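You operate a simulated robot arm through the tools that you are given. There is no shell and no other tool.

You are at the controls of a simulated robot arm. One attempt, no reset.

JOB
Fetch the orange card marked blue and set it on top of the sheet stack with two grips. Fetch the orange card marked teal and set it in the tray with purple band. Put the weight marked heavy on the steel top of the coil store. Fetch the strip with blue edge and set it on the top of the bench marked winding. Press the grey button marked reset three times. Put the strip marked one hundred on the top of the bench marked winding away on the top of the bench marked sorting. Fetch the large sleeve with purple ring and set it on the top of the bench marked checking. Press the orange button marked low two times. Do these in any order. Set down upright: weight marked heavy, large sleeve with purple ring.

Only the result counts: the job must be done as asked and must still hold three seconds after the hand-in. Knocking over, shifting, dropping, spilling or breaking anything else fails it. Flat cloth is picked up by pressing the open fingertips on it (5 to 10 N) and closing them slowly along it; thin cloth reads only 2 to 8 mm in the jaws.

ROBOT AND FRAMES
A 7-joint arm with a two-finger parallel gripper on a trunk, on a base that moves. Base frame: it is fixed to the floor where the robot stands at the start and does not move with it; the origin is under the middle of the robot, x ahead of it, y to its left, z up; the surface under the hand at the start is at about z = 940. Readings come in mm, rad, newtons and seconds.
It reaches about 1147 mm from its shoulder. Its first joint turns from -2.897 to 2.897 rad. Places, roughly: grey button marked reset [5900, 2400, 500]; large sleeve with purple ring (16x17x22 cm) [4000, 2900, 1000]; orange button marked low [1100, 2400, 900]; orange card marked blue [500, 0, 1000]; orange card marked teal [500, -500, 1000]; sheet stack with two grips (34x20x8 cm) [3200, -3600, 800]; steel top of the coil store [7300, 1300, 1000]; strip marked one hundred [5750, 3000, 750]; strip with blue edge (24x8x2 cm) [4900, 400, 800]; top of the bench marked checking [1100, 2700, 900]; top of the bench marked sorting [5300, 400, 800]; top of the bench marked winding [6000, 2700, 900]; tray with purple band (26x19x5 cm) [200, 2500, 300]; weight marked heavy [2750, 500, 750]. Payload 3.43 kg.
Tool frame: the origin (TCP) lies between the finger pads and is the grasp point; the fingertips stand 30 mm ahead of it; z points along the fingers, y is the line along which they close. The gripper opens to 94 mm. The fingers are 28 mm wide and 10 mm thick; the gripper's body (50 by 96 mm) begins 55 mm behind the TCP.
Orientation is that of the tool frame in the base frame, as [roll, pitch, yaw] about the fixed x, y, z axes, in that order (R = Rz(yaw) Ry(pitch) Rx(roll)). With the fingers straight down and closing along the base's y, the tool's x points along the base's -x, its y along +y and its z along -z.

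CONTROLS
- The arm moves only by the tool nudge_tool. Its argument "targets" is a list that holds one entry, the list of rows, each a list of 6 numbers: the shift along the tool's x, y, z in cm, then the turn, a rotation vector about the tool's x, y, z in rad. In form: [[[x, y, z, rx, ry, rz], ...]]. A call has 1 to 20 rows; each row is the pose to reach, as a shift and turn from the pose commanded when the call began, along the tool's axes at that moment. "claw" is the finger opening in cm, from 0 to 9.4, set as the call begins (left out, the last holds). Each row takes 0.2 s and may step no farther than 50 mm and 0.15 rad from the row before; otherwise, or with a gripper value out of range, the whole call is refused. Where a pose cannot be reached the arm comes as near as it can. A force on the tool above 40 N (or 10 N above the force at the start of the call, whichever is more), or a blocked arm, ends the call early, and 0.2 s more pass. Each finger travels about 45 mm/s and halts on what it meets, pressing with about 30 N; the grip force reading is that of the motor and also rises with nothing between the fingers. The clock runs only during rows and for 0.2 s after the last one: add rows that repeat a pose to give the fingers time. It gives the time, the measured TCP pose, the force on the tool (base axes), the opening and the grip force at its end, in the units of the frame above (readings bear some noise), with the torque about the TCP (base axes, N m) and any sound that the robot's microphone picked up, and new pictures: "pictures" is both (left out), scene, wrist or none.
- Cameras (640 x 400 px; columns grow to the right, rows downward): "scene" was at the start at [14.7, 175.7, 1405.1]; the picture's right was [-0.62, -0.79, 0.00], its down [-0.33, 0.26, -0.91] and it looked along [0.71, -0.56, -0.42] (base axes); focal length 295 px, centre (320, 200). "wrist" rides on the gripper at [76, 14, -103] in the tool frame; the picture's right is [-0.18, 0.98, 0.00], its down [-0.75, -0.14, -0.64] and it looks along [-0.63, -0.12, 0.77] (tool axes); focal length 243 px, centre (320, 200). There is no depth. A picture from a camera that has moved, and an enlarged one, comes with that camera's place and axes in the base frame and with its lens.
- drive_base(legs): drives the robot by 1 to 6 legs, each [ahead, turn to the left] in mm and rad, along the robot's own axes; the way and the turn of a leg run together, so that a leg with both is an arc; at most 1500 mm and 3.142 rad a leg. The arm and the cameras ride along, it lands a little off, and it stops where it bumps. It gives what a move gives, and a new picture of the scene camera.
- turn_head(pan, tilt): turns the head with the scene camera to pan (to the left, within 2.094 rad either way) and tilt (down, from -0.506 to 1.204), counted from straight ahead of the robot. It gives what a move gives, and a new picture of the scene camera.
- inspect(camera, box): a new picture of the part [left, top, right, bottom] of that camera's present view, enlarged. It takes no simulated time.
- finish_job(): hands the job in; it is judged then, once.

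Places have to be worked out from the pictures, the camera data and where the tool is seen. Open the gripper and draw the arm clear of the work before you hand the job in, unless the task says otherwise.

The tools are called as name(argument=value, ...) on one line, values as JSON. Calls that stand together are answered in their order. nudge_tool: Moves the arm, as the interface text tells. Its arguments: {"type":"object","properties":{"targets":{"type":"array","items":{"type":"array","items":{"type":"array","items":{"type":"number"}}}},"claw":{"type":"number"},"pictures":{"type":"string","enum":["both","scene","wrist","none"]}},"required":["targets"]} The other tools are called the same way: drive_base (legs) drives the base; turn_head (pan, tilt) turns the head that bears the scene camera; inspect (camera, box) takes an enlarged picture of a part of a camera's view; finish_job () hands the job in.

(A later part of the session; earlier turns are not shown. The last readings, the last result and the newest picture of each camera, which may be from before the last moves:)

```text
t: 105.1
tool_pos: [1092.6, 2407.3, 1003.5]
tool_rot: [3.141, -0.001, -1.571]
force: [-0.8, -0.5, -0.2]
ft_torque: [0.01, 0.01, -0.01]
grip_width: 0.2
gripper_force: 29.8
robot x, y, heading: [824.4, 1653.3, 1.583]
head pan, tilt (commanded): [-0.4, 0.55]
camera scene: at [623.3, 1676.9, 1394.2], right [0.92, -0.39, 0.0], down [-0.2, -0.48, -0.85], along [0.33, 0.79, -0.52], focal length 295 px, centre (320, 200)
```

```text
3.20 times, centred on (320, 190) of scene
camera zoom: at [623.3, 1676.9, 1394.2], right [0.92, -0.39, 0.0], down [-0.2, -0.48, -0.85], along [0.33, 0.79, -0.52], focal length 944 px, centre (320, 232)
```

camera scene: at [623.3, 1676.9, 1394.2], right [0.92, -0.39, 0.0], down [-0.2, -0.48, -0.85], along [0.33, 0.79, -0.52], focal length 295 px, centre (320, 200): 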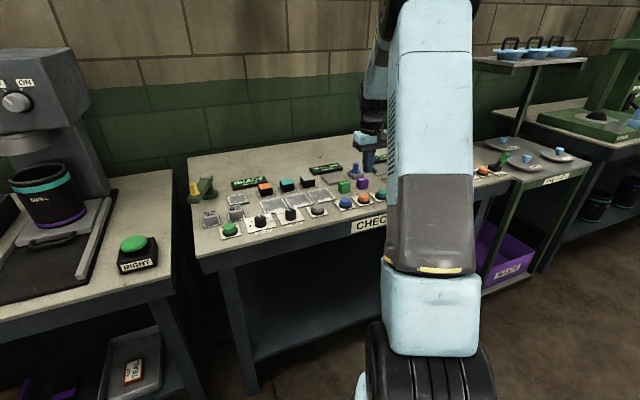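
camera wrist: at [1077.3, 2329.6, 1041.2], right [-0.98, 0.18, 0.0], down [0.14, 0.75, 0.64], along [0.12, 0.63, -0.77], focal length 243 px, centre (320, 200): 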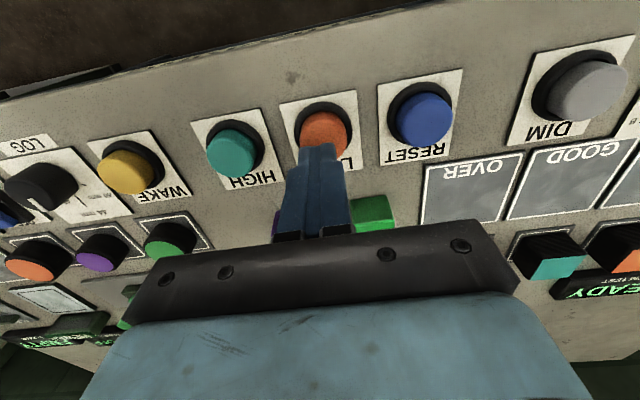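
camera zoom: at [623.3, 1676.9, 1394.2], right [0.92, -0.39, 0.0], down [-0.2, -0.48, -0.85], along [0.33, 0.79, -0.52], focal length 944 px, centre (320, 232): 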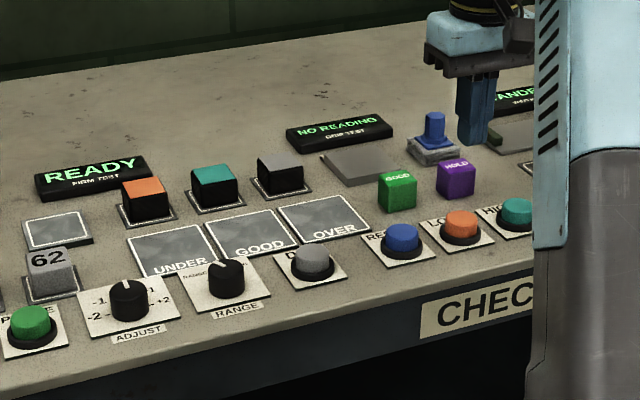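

Both presses registered (second click heard). Now I draw the hand back and drive round to the supply cabinet for the orange BLUE card.

nudge_tool(targets=[[[4.6, 0, -1, 0, 0, 0], [9.2, 0, -2, 0, 0, 0], [13.8, 0, -3, 0, 0, 0], [18.4, 0, -4, 0, 0, 0], [23, 0, -5, 0, 0, 0], [27.6, 0, -6, 0, 0, 0], [32.4, 0, -7, 0, 0, 0], [32.4, 0, -7, 0, 0, 0]]], claw=9.4, pictures="none")

drive_base(legs=[[0, 0.78]])

drive_base(legs=[[0, 0.78]])

```text
t: 106.9
tool_pos: [1091.9, 2081.6, 1071.2]
tool_rot: [3.14, 0.002, -1.57]
force: [-1.1, 0.3, 0.2]
ft_torque: [-0.03, 0.0, 0.04]
grip_width: 94.0
gripper_force: 0.1
robot x, y, heading: [820.4, 1652.3, 1.578]
head pan, tilt (commanded): [-0.4, 0.55]
```

```text
t: 109.6
tool_pos: [712.4, 2147.9, 1072.0]
tool_rot: [-3.141, 0.0, -0.792]
force: [1.4, 0.3, -0.9]
ft_torque: [-0.04, -0.01, 0.02]
grip_width: 94.1
gripper_force: 0.1
robot x, y, heading: [852.4, 1684.6, 2.349]
head pan, tilt (commanded): [-0.4, 0.55]
camera scene: at [695.1, 1559.5, 1394.2], right [0.93, 0.37, 0.0], down [0.19, -0.49, -0.85], along [-0.32, 0.79, -0.52], focal length 295 px, centre (320, 200)
```

scene: 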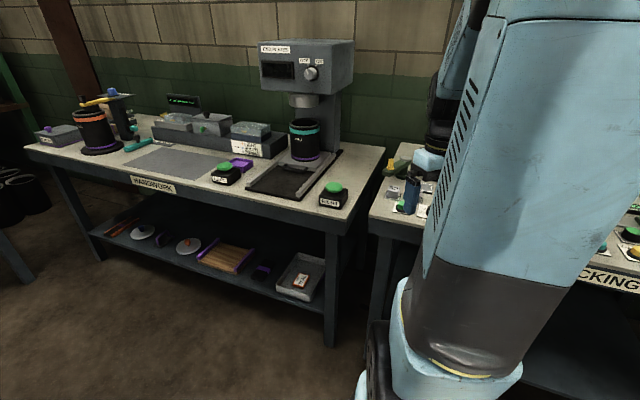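

```text
t: 112.4
tool_pos: [420.8, 1907.2, 1071.6]
tool_rot: [-3.141, 0.0, 0.004]
force: [0.2, 0.2, 1.0]
ft_torque: [-0.02, 0.02, 0.0]
grip_width: 94.1
gripper_force: 0.0
robot x, y, heading: [851.4, 1722.8, 3.135]
head pan, tilt (commanded): [-0.4, 0.55]
camera scene: at [828.4, 1528.0, 1394.3], right [0.39, 0.92, 0.0], down [0.48, -0.2, -0.85], along [-0.78, 0.33, -0.52], focal length 295 px, centre (320, 200)
```

scene: 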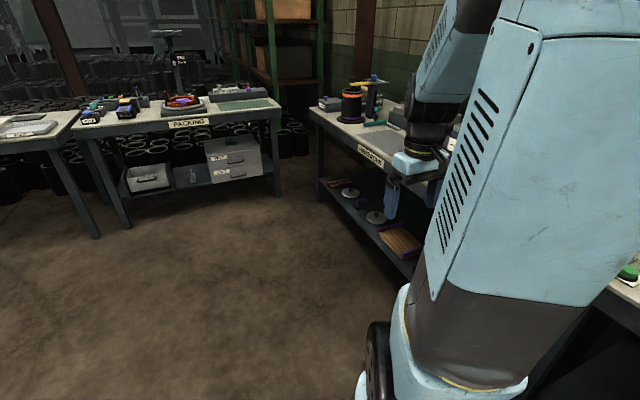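

Heading is now -x. I drive ahead past the boxes' line, then turn left toward -y.

drive_base(legs=[[1000, 0]])

drive_base(legs=[[0, 0.78]])

drive_base(legs=[[0, 0.78]])

turn_head(pan=0.0, tilt=0.5)

```text
t: 117.7
tool_pos: [-582.4, 1913.9, 1072.5]
tool_rot: [-3.141, 0.001, 0.003]
force: [0.1, 0.2, -0.6]
ft_torque: [-0.02, -0.02, -0.03]
grip_width: 94.1
gripper_force: 0.0
robot x, y, heading: [-152.1, 1731.4, 3.14]
head pan, tilt (commanded): [-0.4, 0.55]
camera scene: at [-175.2, 1532.3, 1394.2], right [0.39, 0.92, 0.0], down [0.48, -0.21, -0.85], along [-0.78, 0.34, -0.52], focal length 295 px, centre (320, 200)
```

scene: 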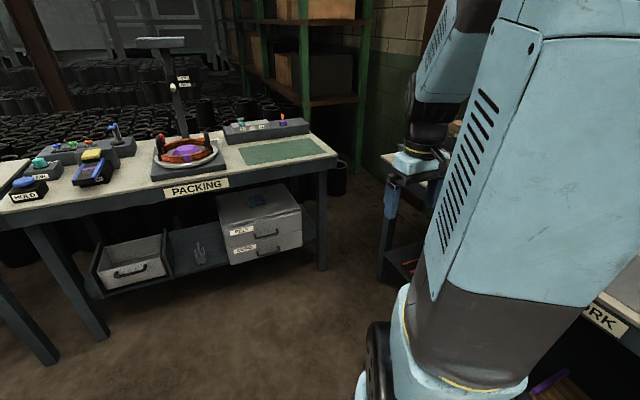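

```text
t: 120.3
tool_pos: [-586.1, 1558.8, 1072.1]
tool_rot: [3.14, -0.001, 0.782]
force: [-0.9, -0.1, 0.2]
ft_torque: [-0.01, 0.0, 0.03]
grip_width: 93.7
gripper_force: 0.0
robot x, y, heading: [-180.3, 1760.8, -2.37]
head pan, tilt (commanded): [-0.4, 0.55]
camera scene: at [-56.6, 1602.3, 1394.2], right [-0.36, 0.93, 0.0], down [0.49, 0.19, -0.85], along [-0.79, -0.31, -0.52], focal length 295 px, centre (320, 200)
```

scene: 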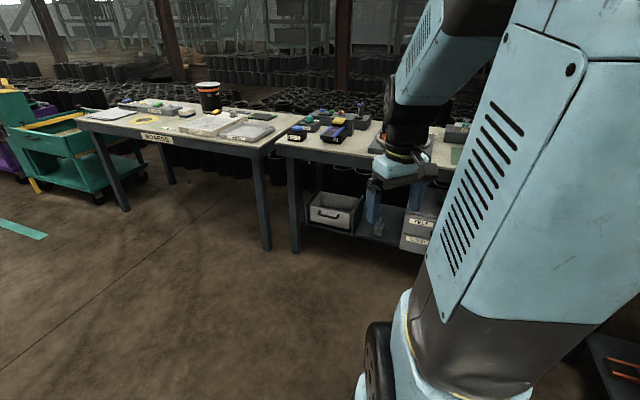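

```text
t: 123.0
tool_pos: [-325.6, 1330.3, 1072.7]
tool_rot: [-3.141, -0.001, 1.566]
force: [0.6, 1.0, -0.3]
ft_torque: [0.0, -0.02, -0.01]
grip_width: 94.1
gripper_force: 0.0
robot x, y, heading: [-223.5, 1757.4, -1.589]
head pan, tilt (commanded): [-0.4, 0.55]
camera scene: at [-22.0, 1733.0, 1394.3], right [-0.91, 0.41, 0.0], down [0.21, 0.48, -0.85], along [-0.35, -0.78, -0.52], focal length 295 px, centre (320, 200)
```

scene: 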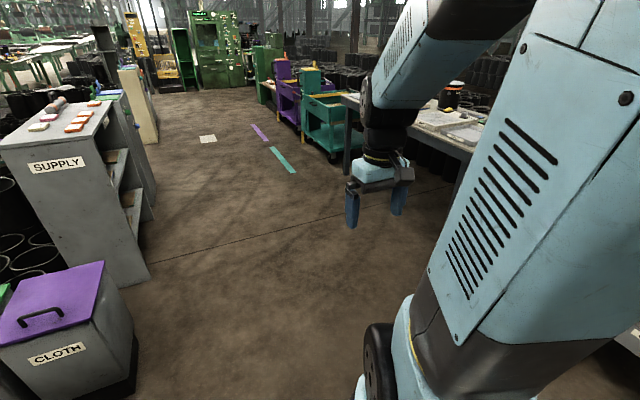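

```text
t: 123.9
tool_pos: [-324.7, 1330.3, 1073.8]
tool_rot: [3.141, -0.001, 1.565]
force: [-0.3, 0.1, 0.8]
ft_torque: [0.0, 0.0, -0.01]
grip_width: 94.2
gripper_force: 0.0
robot x, y, heading: [-221.1, 1761.8, -1.592]
head pan, tilt (commanded): [0.0, 0.499]
camera scene: at [12.7, 1724.7, 1398.8], right [-1.0, 0.02, 0.0], down [0.01, 0.48, -0.88], along [-0.02, -0.88, -0.48], focal length 295 px, centre (320, 200)
```

scene: 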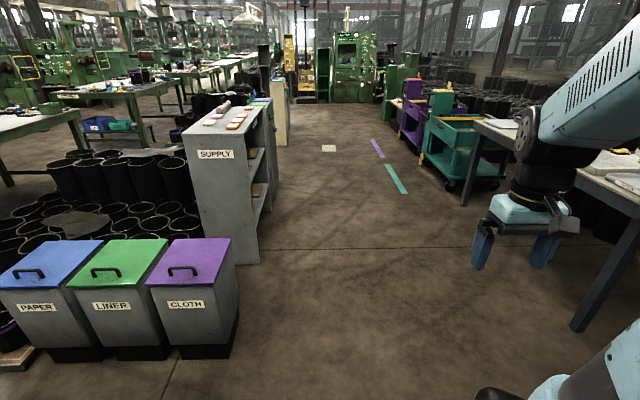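

The way is clear. I drive ahead to beside the supply cabinet and then turn left to face it.

drive_base(legs=[[1500, 0], [230, 0]])

drive_base(legs=[[0, 0.79]])

drive_base(legs=[[0, 0.79]])

```text
t: 132.8
tool_pos: [-376.8, -394.4, 1072.1]
tool_rot: [-3.141, -0.002, 1.557]
force: [-0.3, -0.1, -0.3]
ft_torque: [0.02, -0.02, -0.01]
grip_width: 93.9
gripper_force: 0.0
robot x, y, heading: [-269.9, 31.0, -1.604]
head pan, tilt (commanded): [0.0, 0.499]
camera scene: at [-35.8, -4.7, 1398.8], right [-1.0, 0.03, 0.0], down [0.02, 0.48, -0.88], along [-0.03, -0.88, -0.48], focal length 295 px, centre (320, 200)
```

scene: 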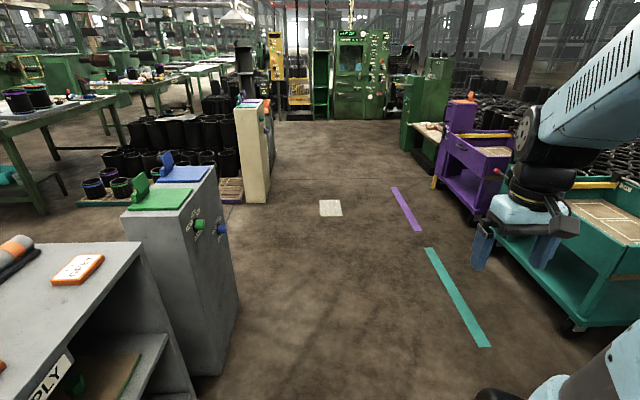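

```text
t: 135.5
tool_pos: [-42.2, -343.6, 1073.3]
tool_rot: [-3.141, 0.0, 2.344]
force: [0.4, -0.3, 0.7]
ft_torque: [-0.02, 0.02, -0.02]
grip_width: 94.1
gripper_force: 0.0
robot x, y, heading: [-297.2, 3.9, -0.82]
head pan, tilt (commanded): [0.0, 0.499]
camera scene: at [-105.9, 144.7, 1398.8], right [-0.73, -0.68, 0.0], down [-0.33, 0.35, -0.88], along [0.6, -0.64, -0.48], focal length 295 px, centre (320, 200)
```

scene: 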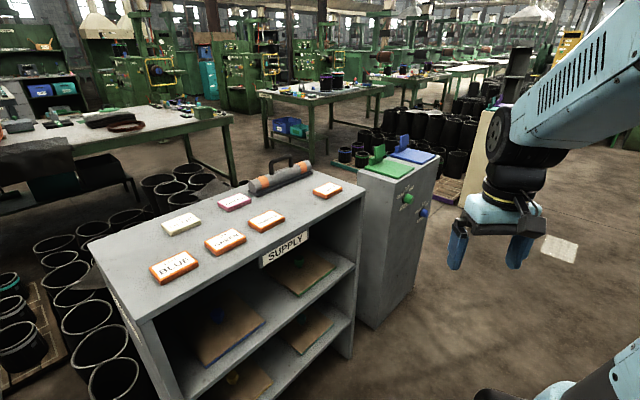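

```text
t: 138.2
tool_pos: [131.1, -56.0, 1074.9]
tool_rot: [-3.14, -0.001, 3.138]
force: [-0.2, 0.6, -0.3]
ft_torque: [-0.02, 0.03, -0.01]
grip_width: 94.0
gripper_force: 0.0
robot x, y, heading: [-299.2, -33.3, -0.041]
head pan, tilt (commanded): [0.0, 0.499]
camera scene: at [-257.4, 201.0, 1398.8], right [-0.04, -1.0, 0.0], down [-0.48, 0.02, -0.88], along [0.88, -0.03, -0.48], focal length 295 px, centre (320, 200)
```

scene: 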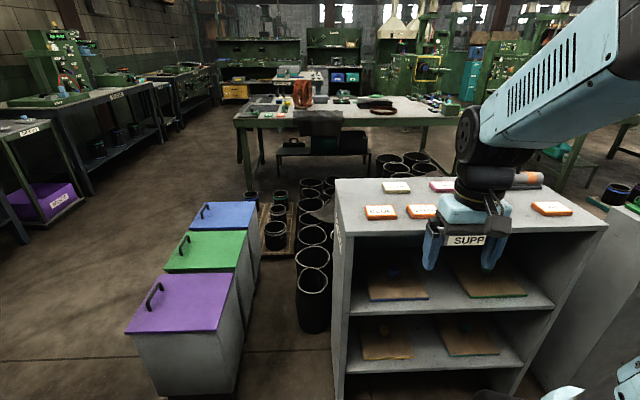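

Facing the cabinet again with the BLUE card within arm's reach at about [479, -2]. I turn the hand a quarter and bring it above the card.

nudge_tool(targets=[[[-3, 0.5, 0, 0, 0, 0.14], [-6, 1, 0, 0, 0, 0.28], [-9, 1.5, 0, 0, 0, 0.42], [-12, 2, 0, 0, 0, 0.56], [-15, 2.5, 0, 0, 0, 0.7], [-18, 3, 0, 0, 0, 0.84], [-21, 3.5, 0, 0, 0, 0.98], [-24, 4, 0, 0, 0, 1.12], [-27, 4.5, 0, 0, 0, 1.26], [-30, 5, 0, 0, 0, 1.4], [-33, 5.4, 0, 0, 0, 1.54], [-34.8, 5.4, 0, 0, 0, 1.571], [-34.8, 5.4, 0, 0, 0, 1.571]]], claw=9.4)

```text
t: 141.0
tool_pos: [478.6, -3.8, 1075.0]
tool_rot: [3.141, -0.001, 1.562]
force: [0.4, 0.3, 0.2]
ft_torque: [-0.03, -0.01, 0.0]
grip_width: 94.0
gripper_force: 0.1
robot x, y, heading: [-297.9, -35.4, -0.037]
head pan, tilt (commanded): [0.0, 0.499]
camera scene: at [-258.0, 201.0, 1398.8], right [-0.04, -1.0, 0.0], down [-0.48, 0.02, -0.88], along [0.88, -0.03, -0.48], focal length 295 px, centre (320, 200)
camera wrist: at [494.9, 72.0, 1177.8], right [0.98, -0.19, 0.0], down [-0.15, -0.75, 0.64], along [-0.12, -0.63, -0.77], focal length 243 px, centre (320, 200)
```

scene: 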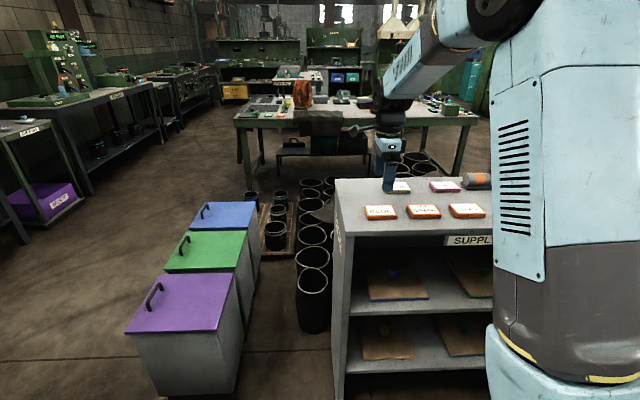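
wrist: 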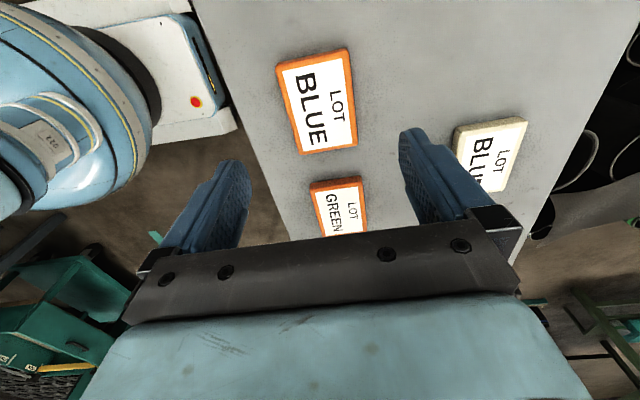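

The BLUE card is centred at about [480, -4], right under the hand. I go down to the table, tips just touching, as with the other card.

nudge_tool(targets=[[[0, 0.1, 3, 0, 0, 0], [0, 0.2, 6, 0, 0, 0], [0, 0.2, 8.5, 0, 0, 0], [0, 0.2, 9.8, 0, 0, 0], [0, 0.2, 10.3, 0, 0, 0], [0, 0.2, 10.55, 0, 0, 0], [0, 0.2, 10.55, 0, 0, 0]]], pictures="wrist")

```text
t: 142.6
tool_pos: [481.1, -4.3, 969.7]
tool_rot: [3.14, 0.0, 1.565]
force: [0.1, -1.2, 12.7]
ft_torque: [-0.09, 0.62, -0.06]
grip_width: 93.6
gripper_force: 0.0
robot x, y, heading: [-299.0, -37.7, -0.042]
head pan, tilt (commanded): [0.0, 0.499]
camera wrist: at [496.7, 71.6, 1072.9], right [0.98, -0.19, 0.0], down [-0.15, -0.75, 0.64], along [-0.12, -0.63, -0.77], focal length 243 px, centre (320, 200)
```

wrist: 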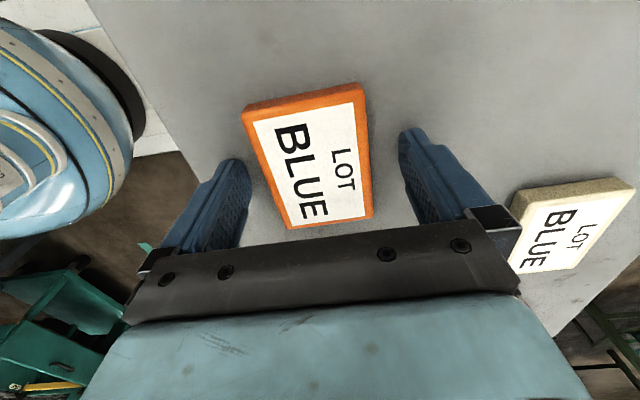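

Touching the table with 12.7 N, card between the fingers. I ease up 0.5 mm, close, and lift a little to test the grip.

nudge_tool(targets=[[[0, 0, -0.07, 0, 0, 0], [0, 0, -0.07, 0, 0, 0], [0, 0, -0.07, 0, 0, 0], [0, 0, -0.07, 0, 0, 0], [0, 0, -0.07, 0, 0, 0], [0, 0, -0.07, 0, 0, 0], [0, 0, -0.07, 0, 0, 0]]], claw=3.0, pictures="none")

nudge_tool(targets=[[[0, 0, -0.2, 0, 0, 0], [0, 0, -0.5, 0, 0, 0], [0, 0, -1.0, 0, 0, 0], [0, 0, -1.8, 0, 0, 0], [0, 0, -3, 0, 0, 0], [0, 0, -4.5, 0, 0, 0], [0, 0, -6, 0, 0, 0], [0, 0, -8, 0, 0, 0], [0, 0, -10, 0, 0, 0], [0, 0, -12, 0, 0, 0], [0, 0, -14, 0, 0, 0], [0, 0, -16, 0, 0, 0], [0, 0, -16, 0, 0, 0]]], pictures="wrist")

```text
t: 144.2
tool_pos: [481.6, -3.7, 970.8]
tool_rot: [-3.141, 0.002, 1.565]
force: [-1.4, 1.1, 4.6]
ft_torque: [0.06, 0.18, -0.04]
grip_width: 61.0
gripper_force: 29.8
robot x, y, heading: [-301.1, -33.9, -0.04]
head pan, tilt (commanded): [0.0, 0.499]
```

```text
t: 147.0
tool_pos: [481.3, -5.1, 1129.8]
tool_rot: [-3.142, 0.0, 1.565]
force: [0.4, 0.1, -0.9]
ft_torque: [0.02, 0.03, -0.01]
grip_width: 61.0
gripper_force: 30.1
robot x, y, heading: [-300.9, -32.7, -0.04]
head pan, tilt (commanded): [0.0, 0.499]
camera wrist: at [496.9, 72.3, 1233.3], right [0.98, -0.19, 0.0], down [-0.15, -0.75, 0.64], along [-0.12, -0.63, -0.77], focal length 243 px, centre (320, 200)
```

wrist: 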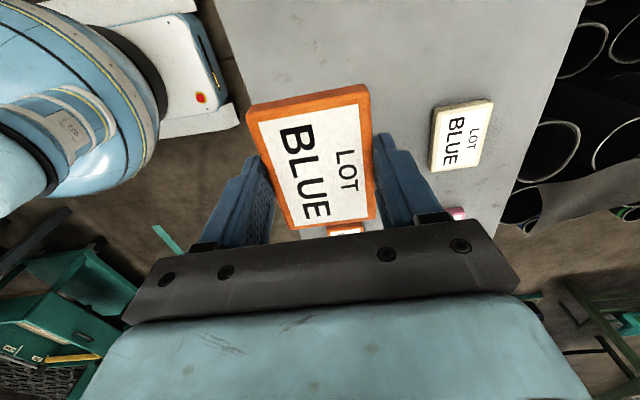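

The BLUE card is held (61 mm). I draw the arm in, then look toward the sheet stack near [3200, -3600].

nudge_tool(targets=[[[-0.6, -4.3, 0, 0, 0, 0], [-1.2, -8.6, -0.5, 0, 0, 0], [-1.8, -12.9, -1, 0, 0, 0], [-2.4, -17.2, -1.5, 0, 0, 0], [-3, -21.5, -2, 0, 0, 0], [-3.6, -25.8, -2, 0, 0, 0], [-4.5, -30, -2, 0, 0, 0], [-4.5, -30, -2, 0, 0, 0]]], pictures="none")

turn_head(pan=-0.95, tilt=0.2)

inspect(camera="scene", box=[0, 60, 320, 260])

inspect(camera="scene", box=[320, 60, 640, 260])

```text
t: 148.8
tool_pos: [181.1, -46.8, 1148.4]
tool_rot: [3.14, 0.0, 1.566]
force: [-0.3, 0.2, -0.8]
ft_torque: [-0.04, -0.06, 0.0]
grip_width: 61.1
gripper_force: 30.5
robot x, y, heading: [-299.6, -35.8, -0.04]
head pan, tilt (commanded): [0.0, 0.499]
```

```text
t: 150.1
tool_pos: [180.0, -47.8, 1149.5]
tool_rot: [3.141, 0.0, 1.567]
force: [-0.1, 0.6, -1.0]
ft_torque: [0.02, 0.0, 0.01]
grip_width: 60.9
gripper_force: 29.9
robot x, y, heading: [-300.7, -34.3, -0.037]
head pan, tilt (commanded): [-0.949, 0.201]
camera scene: at [-298.0, 126.8, 1426.5], right [-0.83, -0.55, 0.0], down [-0.11, 0.17, -0.98], along [0.54, -0.82, -0.2], focal length 295 px, centre (320, 200)
```

scene: 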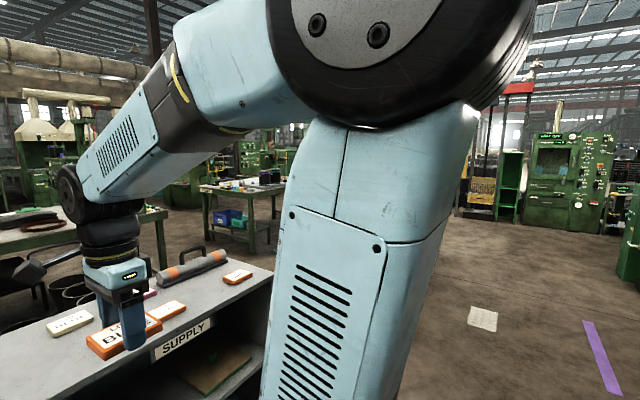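

```text
2.00 times, centred on (160, 160) of scene
camera zoom: at [-298.0, 126.8, 1426.5], right [-0.83, -0.55, 0.0], down [-0.11, 0.17, -0.98], along [0.54, -0.82, -0.2], focal length 590 px, centre (640, 280)
```

zoom: 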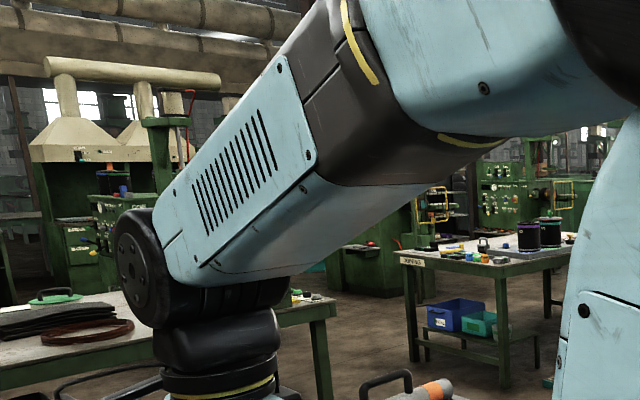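

```text
2.00 times, centred on (480, 160) of scene
camera zoom: at [-298.0, 126.8, 1426.5], right [-0.83, -0.55, 0.0], down [-0.11, 0.17, -0.98], along [0.54, -0.82, -0.2], focal length 590 px, centre (0, 280)
```

zoom: 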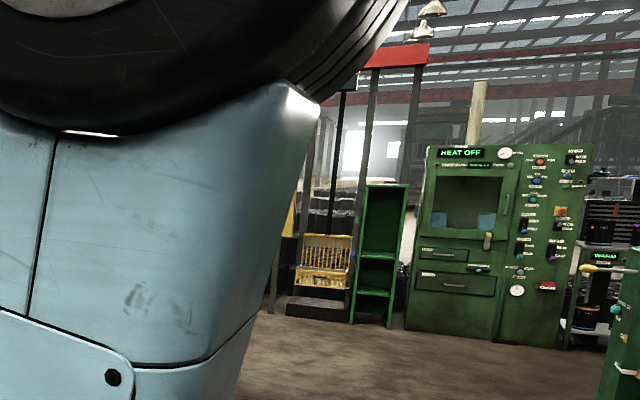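

The arm hides that side. I turn right toward the aisle (-y) for a clear view and the drive.

drive_base(legs=[[0, -0.78]])

drive_base(legs=[[0, -0.76]])

turn_head(pan=0.3, tilt=0.25)

inspect(camera="scene", box=[0, 60, 320, 260])

inspect(camera="scene", box=[240, 60, 560, 260])

```text
t: 152.8
tool_pos: [31.2, -379.9, 1149.2]
tool_rot: [-3.141, 0.0, 0.789]
force: [-1.0, 0.1, -1.3]
ft_torque: [-0.03, 0.03, -0.01]
grip_width: 61.1
gripper_force: 30.3
robot x, y, heading: [-272.1, -4.2, -0.811]
head pan, tilt (commanded): [-0.949, 0.201]
camera scene: at [-157.9, 108.4, 1426.5], right [-0.98, 0.19, 0.0], down [0.04, 0.2, -0.98], along [-0.18, -0.96, -0.2], focal length 295 px, centre (320, 200)
```

scene: 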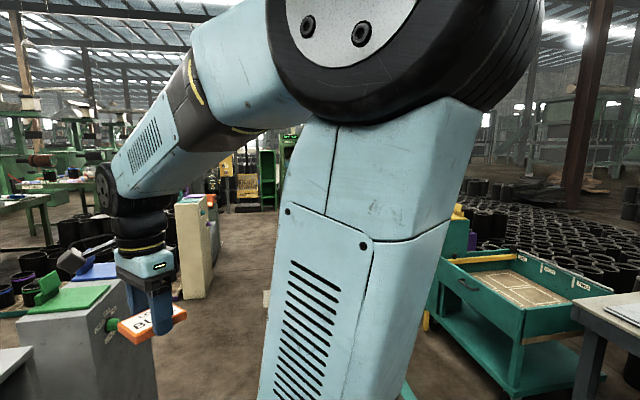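

```text
t: 155.4
tool_pos: [-312.8, -487.6, 1149.1]
tool_rot: [3.141, 0.001, 0.021]
force: [0.4, 0.1, -0.6]
ft_torque: [0.03, -0.01, 0.0]
grip_width: 61.0
gripper_force: 30.5
robot x, y, heading: [-227.8, -5.3, -1.572]
head pan, tilt (commanded): [-0.949, 0.201]
camera scene: at [-67.9, -1.0, 1426.5], right [-0.58, 0.81, 0.0], down [0.16, 0.12, -0.98], along [-0.8, -0.57, -0.2], focal length 295 px, centre (320, 200)
```

scene: 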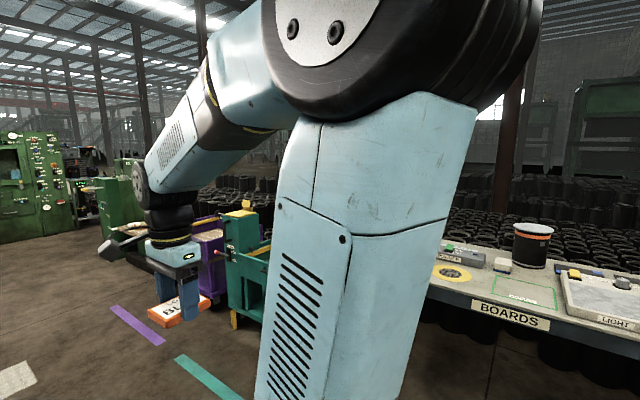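

```text
t: 156.8
tool_pos: [-312.6, -487.3, 1151.1]
tool_rot: [-3.141, 0.0, 0.021]
force: [-0.6, -0.2, -0.5]
ft_torque: [0.02, 0.0, 0.02]
grip_width: 61.2
gripper_force: 30.0
robot x, y, heading: [-230.4, -4.7, -1.569]
head pan, tilt (commanded): [0.3, 0.25]
camera scene: at [35.5, -35.1, 1421.9], right [-0.96, -0.3, 0.0], down [-0.07, 0.24, -0.97], along [0.29, -0.93, -0.25], focal length 295 px, centre (320, 200)
```

scene: 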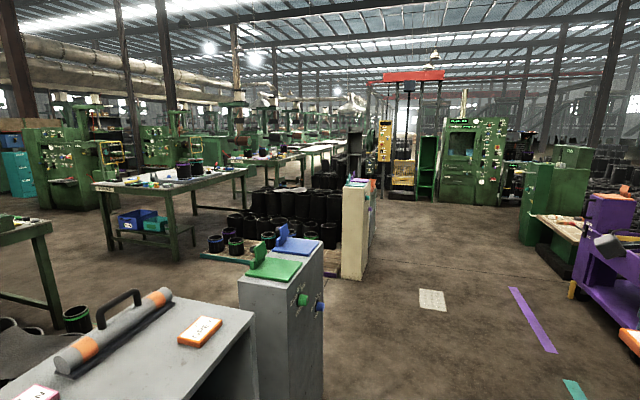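

```text
2.00 times, centred on (160, 160) of scene
camera zoom: at [35.5, -35.1, 1421.9], right [-0.96, -0.3, 0.0], down [-0.07, 0.24, -0.97], along [0.29, -0.93, -0.25], focal length 590 px, centre (640, 280)
```

zoom: 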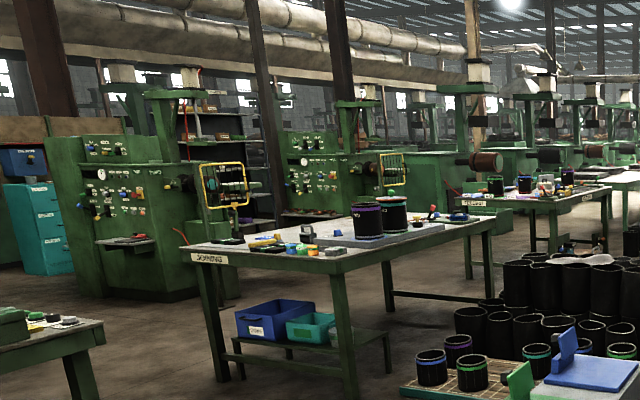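

```text
2.00 times, centred on (400, 160) of scene
camera zoom: at [35.5, -35.1, 1421.9], right [-0.96, -0.3, 0.0], down [-0.07, 0.24, -0.97], along [0.29, -0.93, -0.25], focal length 590 px, centre (160, 280)
```

zoom: 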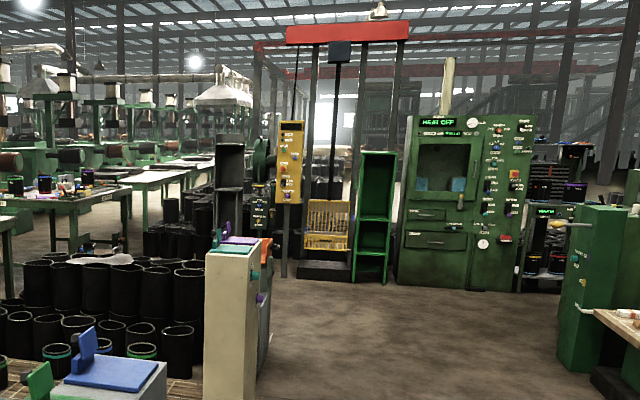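

The aisle along -y is open. The stack lies behind the joining bench from here, so I drive down the aisle for a better look.

drive_base(legs=[[1500, 0], [700, 0]])

turn_head(pan=1.0, tilt=0.25)

inspect(camera="scene", box=[160, 60, 480, 260])

```text
t: 167.9
tool_pos: [-306.3, -2686.6, 1149.5]
tool_rot: [-3.141, 0.0, 0.022]
force: [-0.3, 0.2, -1.1]
ft_torque: [0.01, 0.02, 0.0]
grip_width: 61.0
gripper_force: 30.1
robot x, y, heading: [-224.6, -2209.6, -1.567]
head pan, tilt (commanded): [0.3, 0.25]
camera scene: at [39.4, -2233.8, 1421.9], right [-0.95, -0.3, 0.0], down [-0.07, 0.24, -0.97], along [0.29, -0.92, -0.25], focal length 295 px, centre (320, 200)
```

scene: 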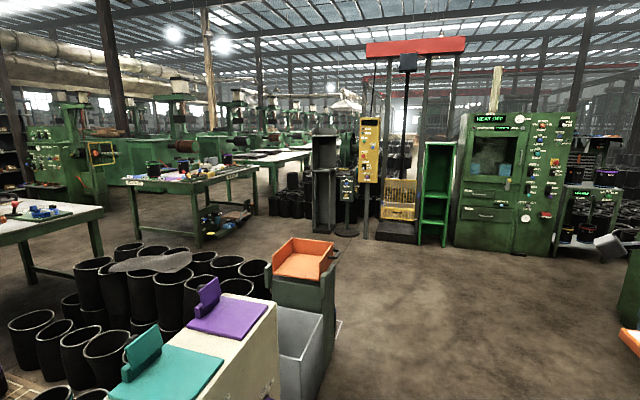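

```text
t: 168.9
tool_pos: [-308.0, -2687.4, 1151.3]
tool_rot: [-3.141, 0.001, 0.024]
force: [-0.4, -0.3, -0.6]
ft_torque: [0.0, 0.01, 0.02]
grip_width: 60.8
gripper_force: 29.9
robot x, y, heading: [-223.9, -2206.9, -1.565]
head pan, tilt (commanded): [1.0, 0.25]
camera scene: at [90.2, -2195.0, 1421.9], right [-0.54, -0.84, 0.0], down [-0.21, 0.13, -0.97], along [0.82, -0.52, -0.25], focal length 295 px, centre (320, 200)
```

scene: 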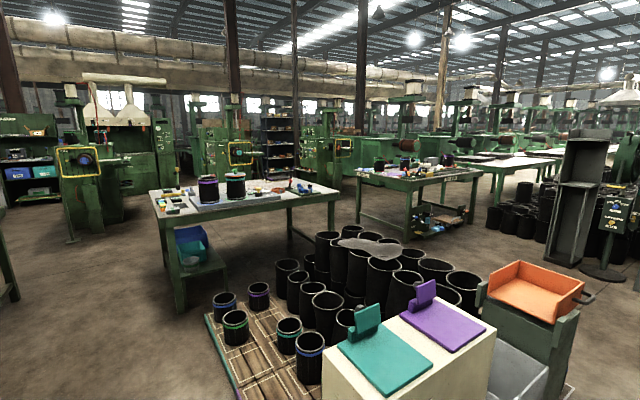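

```text
2.00 times, centred on (320, 160) of scene
camera zoom: at [90.2, -2195.0, 1421.9], right [-0.54, -0.84, 0.0], down [-0.21, 0.13, -0.97], along [0.82, -0.52, -0.25], focal length 590 px, centre (320, 280)
```

zoom: 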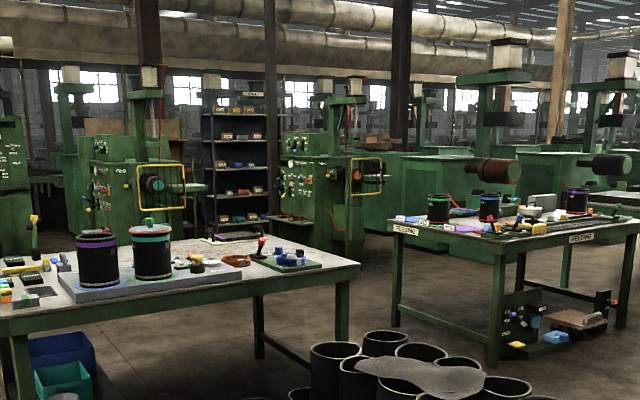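

inspect(camera="scene", box=[225, 160, 345, 220])

inspect(camera="scene", box=[145, 165, 255, 225])

inspect(camera="scene", box=[345, 140, 485, 240])

```text
5.33 times, centred on (285, 190) of scene
camera zoom: at [90.2, -2195.0, 1421.9], right [-0.54, -0.84, 0.0], down [-0.21, 0.13, -0.97], along [0.82, -0.52, -0.25], focal length 1574 px, centre (507, 253)
```

zoom: 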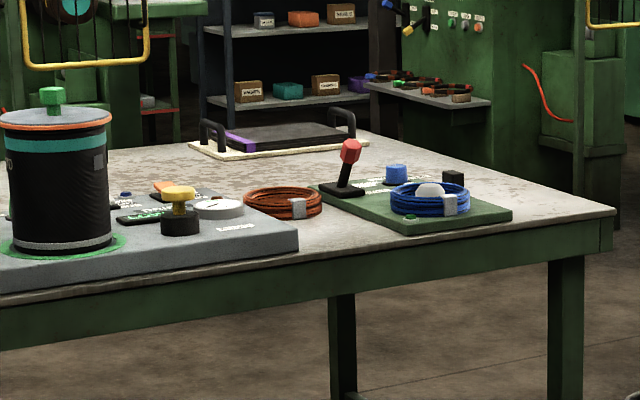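

```text
5.82 times, centred on (200, 195) of scene
camera zoom: at [90.2, -2195.0, 1421.9], right [-0.54, -0.84, 0.0], down [-0.21, 0.13, -0.97], along [0.82, -0.52, -0.25], focal length 1717 px, centre (1018, 229)
```

zoom: 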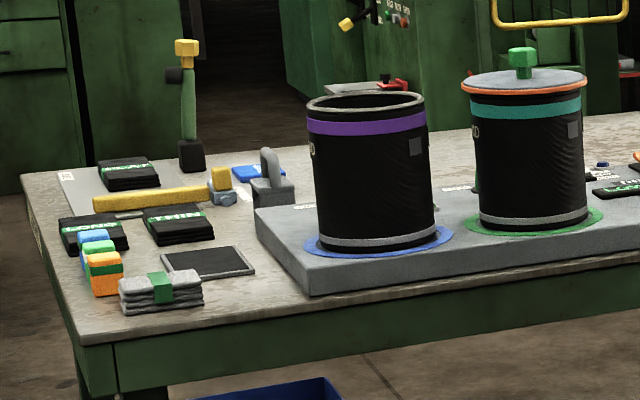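

```text
4.00 times, centred on (415, 190) of scene
camera zoom: at [90.2, -2195.0, 1421.9], right [-0.54, -0.84, 0.0], down [-0.21, 0.13, -0.97], along [0.82, -0.52, -0.25], focal length 1180 px, centre (-60, 240)
```

zoom: 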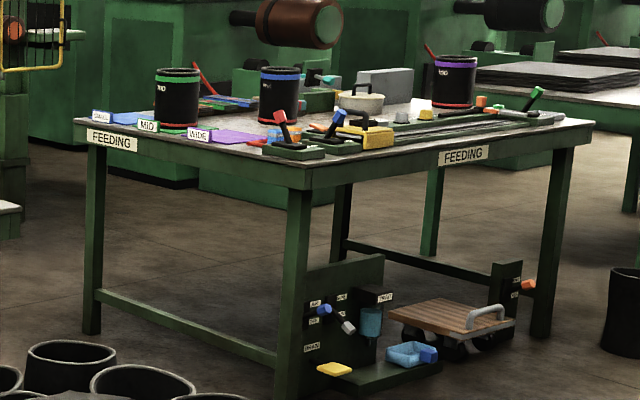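

The stack with two black grips is on the far (+x) side of the joining bench, near its -y end, roughly [3000, -3500]. It's best reached from the aisle east of that bench, so I look for a way through to the left.

turn_head(pan=1.7, tilt=0.45)

turn_head(pan=0.6, tilt=0.45)

```text
t: 170.0
tool_pos: [-306.2, -2687.0, 1151.1]
tool_rot: [3.141, 0.001, 0.023]
force: [-0.3, -0.1, -0.1]
ft_torque: [0.04, -0.01, 0.0]
grip_width: 61.3
gripper_force: 29.7
robot x, y, heading: [-225.7, -2208.2, -1.569]
head pan, tilt (commanded): [1.7, 0.45]
camera scene: at [102.7, -2132.7, 1403.3], right [0.13, -0.99, 0.0], down [-0.43, -0.06, -0.9], along [0.89, 0.12, -0.43], focal length 295 px, centre (320, 200)
```

scene: 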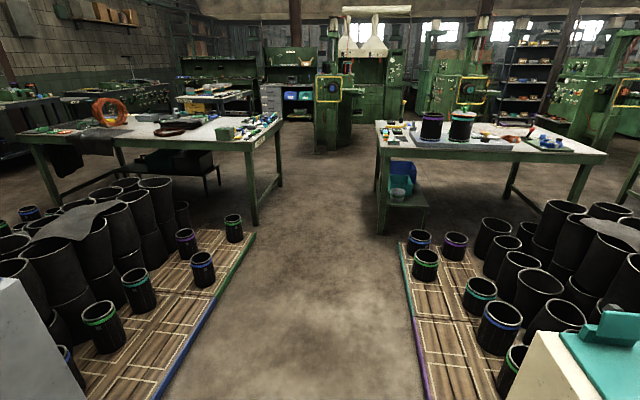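

```text
t: 171.3
tool_pos: [-308.0, -2686.5, 1150.5]
tool_rot: [3.141, 0.0, 0.022]
force: [0.5, 0.3, -1.5]
ft_torque: [0.05, 0.02, 0.01]
grip_width: 61.0
gripper_force: 29.7
robot x, y, heading: [-224.1, -2204.8, -1.57]
head pan, tilt (commanded): [0.6, 0.45]
camera scene: at [63.7, -2220.3, 1403.3], right [-0.82, -0.57, 0.0], down [-0.25, 0.36, -0.9], along [0.51, -0.74, -0.44], focal length 295 px, centre (320, 200)
```

scene: 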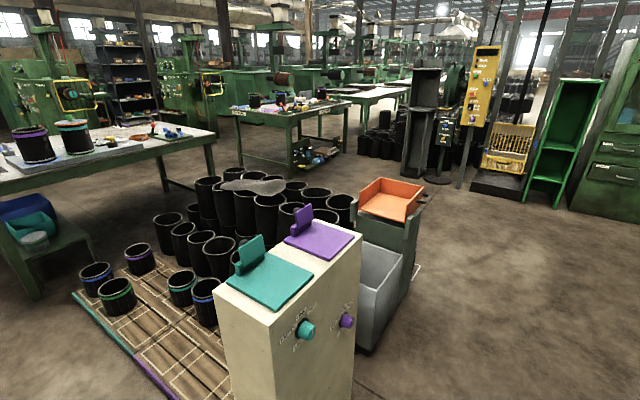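

There's an open corridor between the two pallets (y from about -1270 to -2510) leading on between the benches to the east aisle. I back up to y about -1880 and turn left into it.

drive_base(legs=[[-320, 0]])

drive_base(legs=[[0, 0.79]])

drive_base(legs=[[0, 0.78]])

turn_head(pan=0.0, tilt=0.4)

```text
t: 173.5
tool_pos: [-308.1, -2364.9, 1150.6]
tool_rot: [3.141, 0.001, 0.023]
force: [0.0, -0.3, 0.0]
ft_torque: [0.0, -0.01, 0.04]
grip_width: 60.9
gripper_force: 29.9
robot x, y, heading: [-226.3, -1883.2, -1.57]
head pan, tilt (commanded): [0.6, 0.45]
camera scene: at [62.9, -1898.6, 1403.3], right [-0.82, -0.57, 0.0], down [-0.25, 0.36, -0.9], along [0.51, -0.74, -0.44], focal length 295 px, centre (320, 200)
```

scene: 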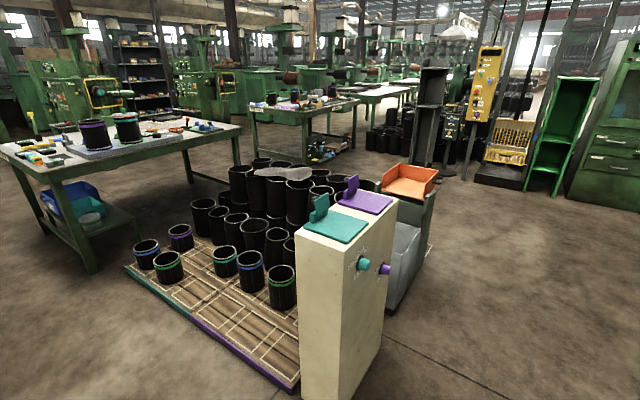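

```text
t: 176.2
tool_pos: [60.1, -2279.5, 1151.2]
tool_rot: [3.141, 0.001, 0.818]
force: [0.1, 0.4, -0.2]
ft_torque: [0.01, 0.0, 0.0]
grip_width: 61.1
gripper_force: 29.7
robot x, y, heading: [-253.7, -1910.3, -0.779]
head pan, tilt (commanded): [0.6, 0.45]
camera scene: at [-40.1, -1718.8, 1403.3], right [-0.18, -0.98, 0.0], down [-0.43, 0.08, -0.9], along [0.89, -0.16, -0.44], focal length 295 px, centre (320, 200)
```

scene: 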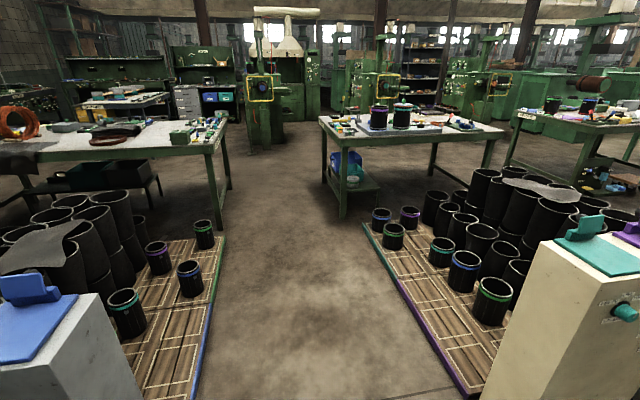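

```text
t: 178.9
tool_pos: [226.4, -1954.4, 1151.7]
tool_rot: [-3.14, 0.0, 1.598]
force: [0.0, -1.0, 0.1]
ft_torque: [-0.01, -0.01, 0.02]
grip_width: 61.0
gripper_force: 30.0
robot x, y, heading: [-255.9, -1955.4, -0.005]
head pan, tilt (commanded): [0.6, 0.45]
camera scene: at [-233.1, -1667.7, 1403.3], right [0.56, -0.83, 0.0], down [-0.36, -0.24, -0.9], along [0.75, 0.5, -0.44], focal length 295 px, centre (320, 200)
```

scene: 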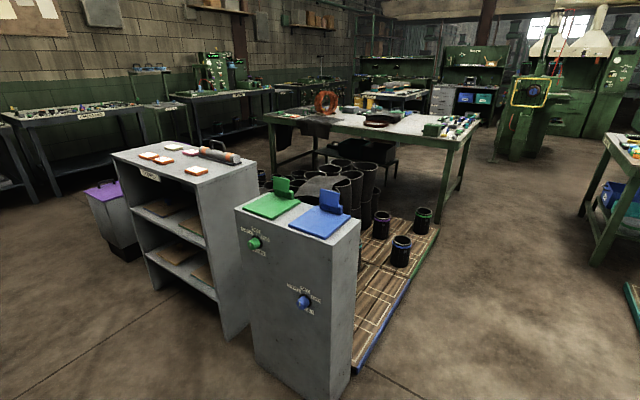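

```text
t: 179.9
tool_pos: [226.8, -1954.6, 1152.5]
tool_rot: [3.141, 0.001, 1.597]
force: [-0.1, -0.3, -0.9]
ft_torque: [0.0, 0.01, -0.03]
grip_width: 61.0
gripper_force: 29.9
robot x, y, heading: [-253.9, -1959.3, -0.009]
head pan, tilt (commanded): [0.0, 0.4]
camera scene: at [-217.5, -1719.6, 1407.9], right [-0.01, -1.0, 0.0], down [-0.39, 0.0, -0.92], along [0.92, -0.01, -0.39], focal length 295 px, centre (320, 200)
```

scene: 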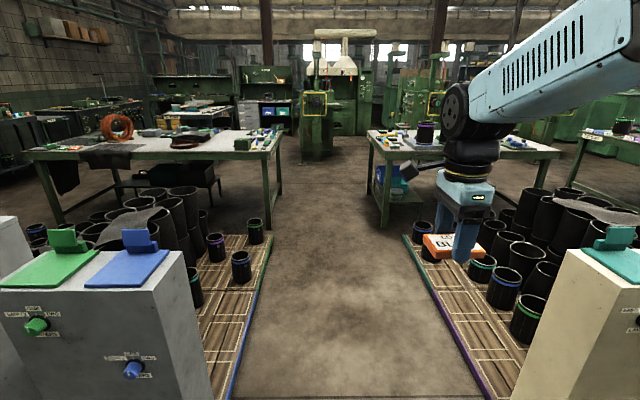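

The robot is lined up with the corridor. I correct the heading slightly and drive through between the pallets and benches.

drive_base(legs=[[0, 0.035], [1500, 0], [1500, 0]])

```text
t: 195.1
tool_pos: [3241.2, -1847.9, 1151.7]
tool_rot: [3.141, -0.001, 1.641]
force: [0.1, 0.1, -1.2]
ft_torque: [0.0, 0.02, -0.03]
grip_width: 61.2
gripper_force: 30.5
robot x, y, heading: [2761.3, -1868.9, 0.035]
head pan, tilt (commanded): [0.0, 0.4]
camera scene: at [2788.2, -1635.5, 1407.9], right [0.04, -1.0, 0.0], down [-0.39, -0.01, -0.92], along [0.92, 0.03, -0.39], focal length 295 px, centre (320, 200)
```

scene: 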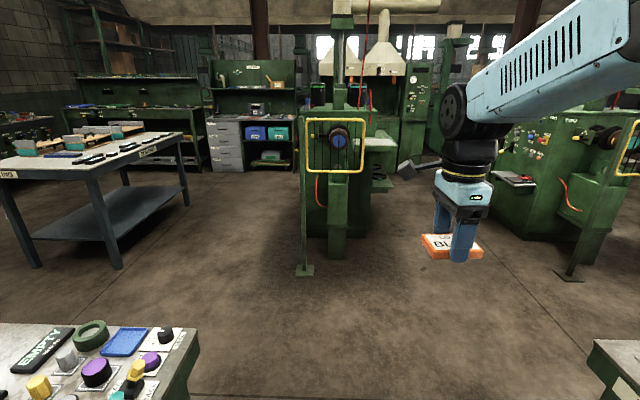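

Past the benches now: their east edges are at x about 3300 and the machine guard posts at x about 4700. I drive to the middle of that aisle and turn right along it.

drive_base(legs=[[1180, 0]])

drive_base(legs=[[0, -0.79]])

drive_base(legs=[[0, -0.79]])

turn_head(pan=-0.5, tilt=0.4)

```text
t: 201.2
tool_pos: [4419.8, -1794.8, 1153.5]
tool_rot: [-3.142, 0.0, 1.648]
force: [0.7, 0.0, -0.8]
ft_torque: [0.02, 0.02, 0.02]
grip_width: 61.1
gripper_force: 30.1
robot x, y, heading: [3945.1, -1826.9, 0.044]
head pan, tilt (commanded): [0.0, 0.4]
camera scene: at [3964.5, -1587.4, 1407.9], right [0.04, -1.0, 0.0], down [-0.39, -0.02, -0.92], along [0.92, 0.04, -0.39], focal length 295 px, centre (320, 200)
```

scene: 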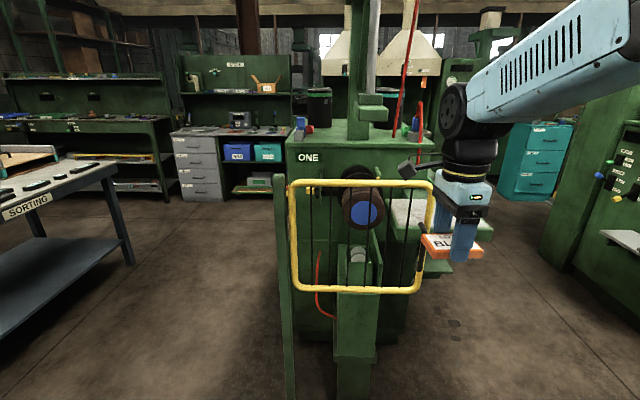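

```text
t: 203.9
tool_pos: [4298.5, -2145.3, 1153.2]
tool_rot: [-3.141, -0.001, 0.858]
force: [0.1, 0.6, -0.2]
ft_torque: [-0.01, -0.01, 0.01]
grip_width: 61.0
gripper_force: 30.1
robot x, y, heading: [3967.6, -1794.1, -0.741]
head pan, tilt (commanded): [0.0, 0.4]
camera scene: at [4152.5, -1642.1, 1407.9], right [-0.68, -0.74, 0.0], down [-0.29, 0.26, -0.92], along [0.68, -0.62, -0.39], focal length 295 px, centre (320, 200)
```

scene: 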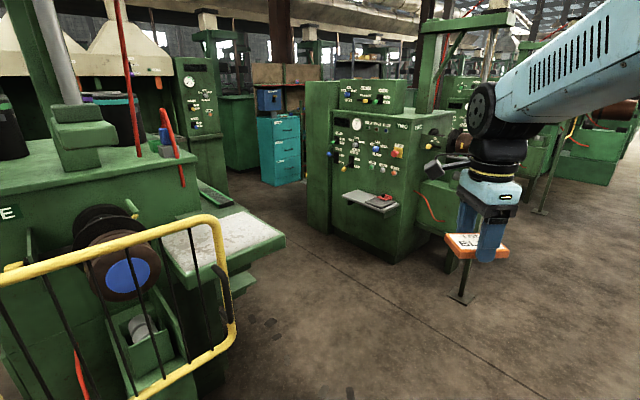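

```text
t: 206.6
tool_pos: [3950.0, -2277.2, 1154.1]
tool_rot: [3.14, 0.001, 0.064]
force: [0.2, -0.3, -1.3]
ft_torque: [-0.01, 0.02, -0.02]
grip_width: 61.0
gripper_force: 29.7
robot x, y, heading: [4011.8, -1794.5, -1.529]
head pan, tilt (commanded): [0.0, 0.4]
camera scene: at [4247.9, -1816.9, 1408.0], right [-1.0, -0.04, 0.0], down [-0.02, 0.39, -0.92], along [0.04, -0.92, -0.39], focal length 295 px, centre (320, 200)
```

scene: 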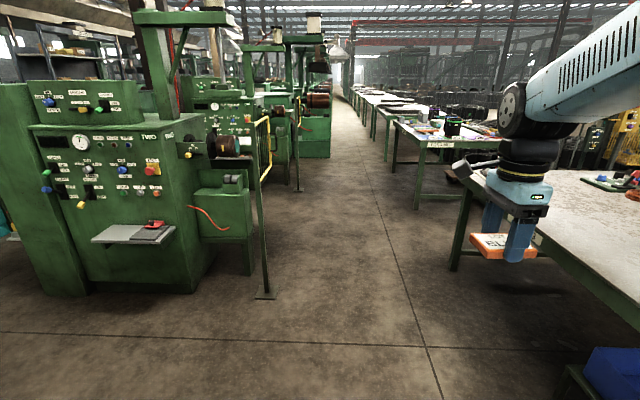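

```text
t: 207.6
tool_pos: [3950.9, -2277.4, 1153.9]
tool_rot: [-3.14, -0.002, 0.067]
force: [-0.5, 0.0, -0.1]
ft_torque: [0.02, -0.02, 0.03]
grip_width: 61.2
gripper_force: 30.1
robot x, y, heading: [4010.2, -1794.8, -1.527]
head pan, tilt (commanded): [-0.499, 0.4]
camera scene: at [4203.2, -1806.8, 1407.9], right [-0.9, 0.44, 0.0], down [0.17, 0.35, -0.92], along [-0.4, -0.83, -0.39], focal length 295 px, centre (320, 200)
```

scene: 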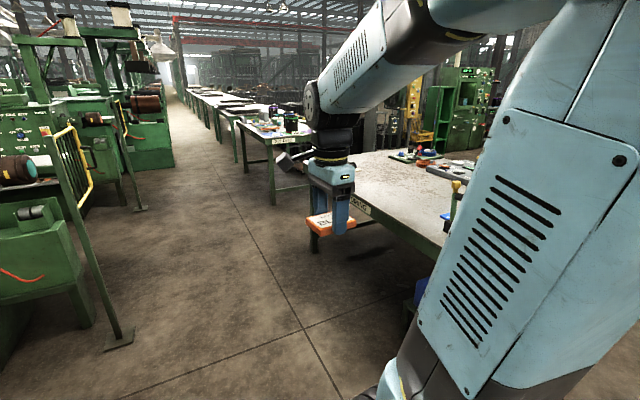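

The aisle is clear. I drive further along the bench and look right for the stack.

drive_base(legs=[[1100, 0]])

turn_head(pan=-0.15, tilt=0.5)

```text
t: 213.3
tool_pos: [3992.6, -3382.4, 1153.3]
tool_rot: [3.139, 0.0, 0.061]
force: [0.3, -0.5, -1.1]
ft_torque: [0.02, -0.02, -0.02]
grip_width: 61.1
gripper_force: 30.7
robot x, y, heading: [4053.6, -2897.4, -1.535]
head pan, tilt (commanded): [-0.499, 0.4]
camera scene: at [4248.8, -2912.3, 1407.9], right [-0.9, 0.44, 0.0], down [0.17, 0.35, -0.92], along [-0.41, -0.83, -0.39], focal length 295 px, centre (320, 200)
```

scene: 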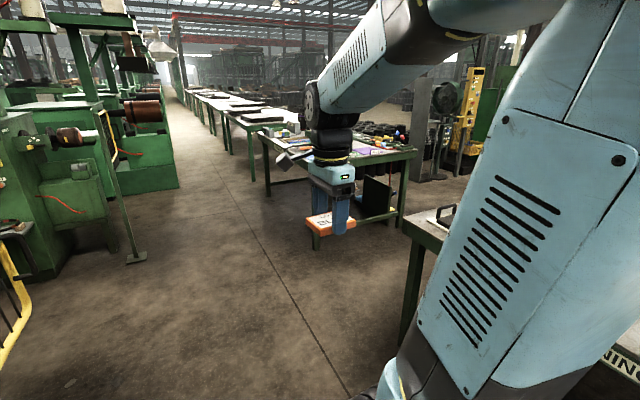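

```text
t: 214.1
tool_pos: [3993.1, -3381.4, 1153.3]
tool_rot: [-3.141, 0.0, 0.061]
force: [0.1, 0.3, -0.5]
ft_torque: [-0.01, 0.01, 0.0]
grip_width: 60.7
gripper_force: 29.8
robot x, y, heading: [4051.7, -2900.1, -1.531]
head pan, tilt (commanded): [-0.15, 0.499]
camera scene: at [4279.8, -2919.7, 1398.8], right [-0.99, 0.11, 0.0], down [0.05, 0.48, -0.88], along [-0.1, -0.87, -0.48], focal length 295 px, centre (320, 200)
```

scene: 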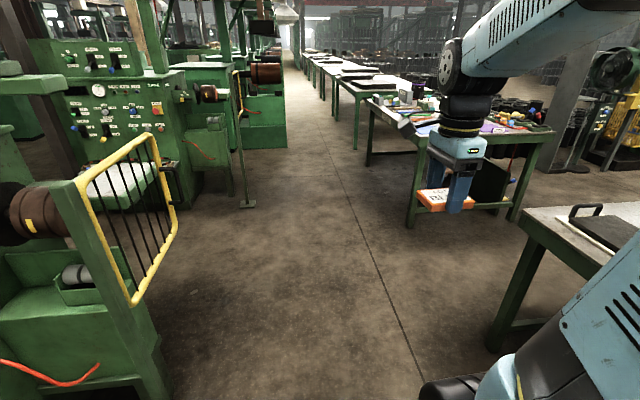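

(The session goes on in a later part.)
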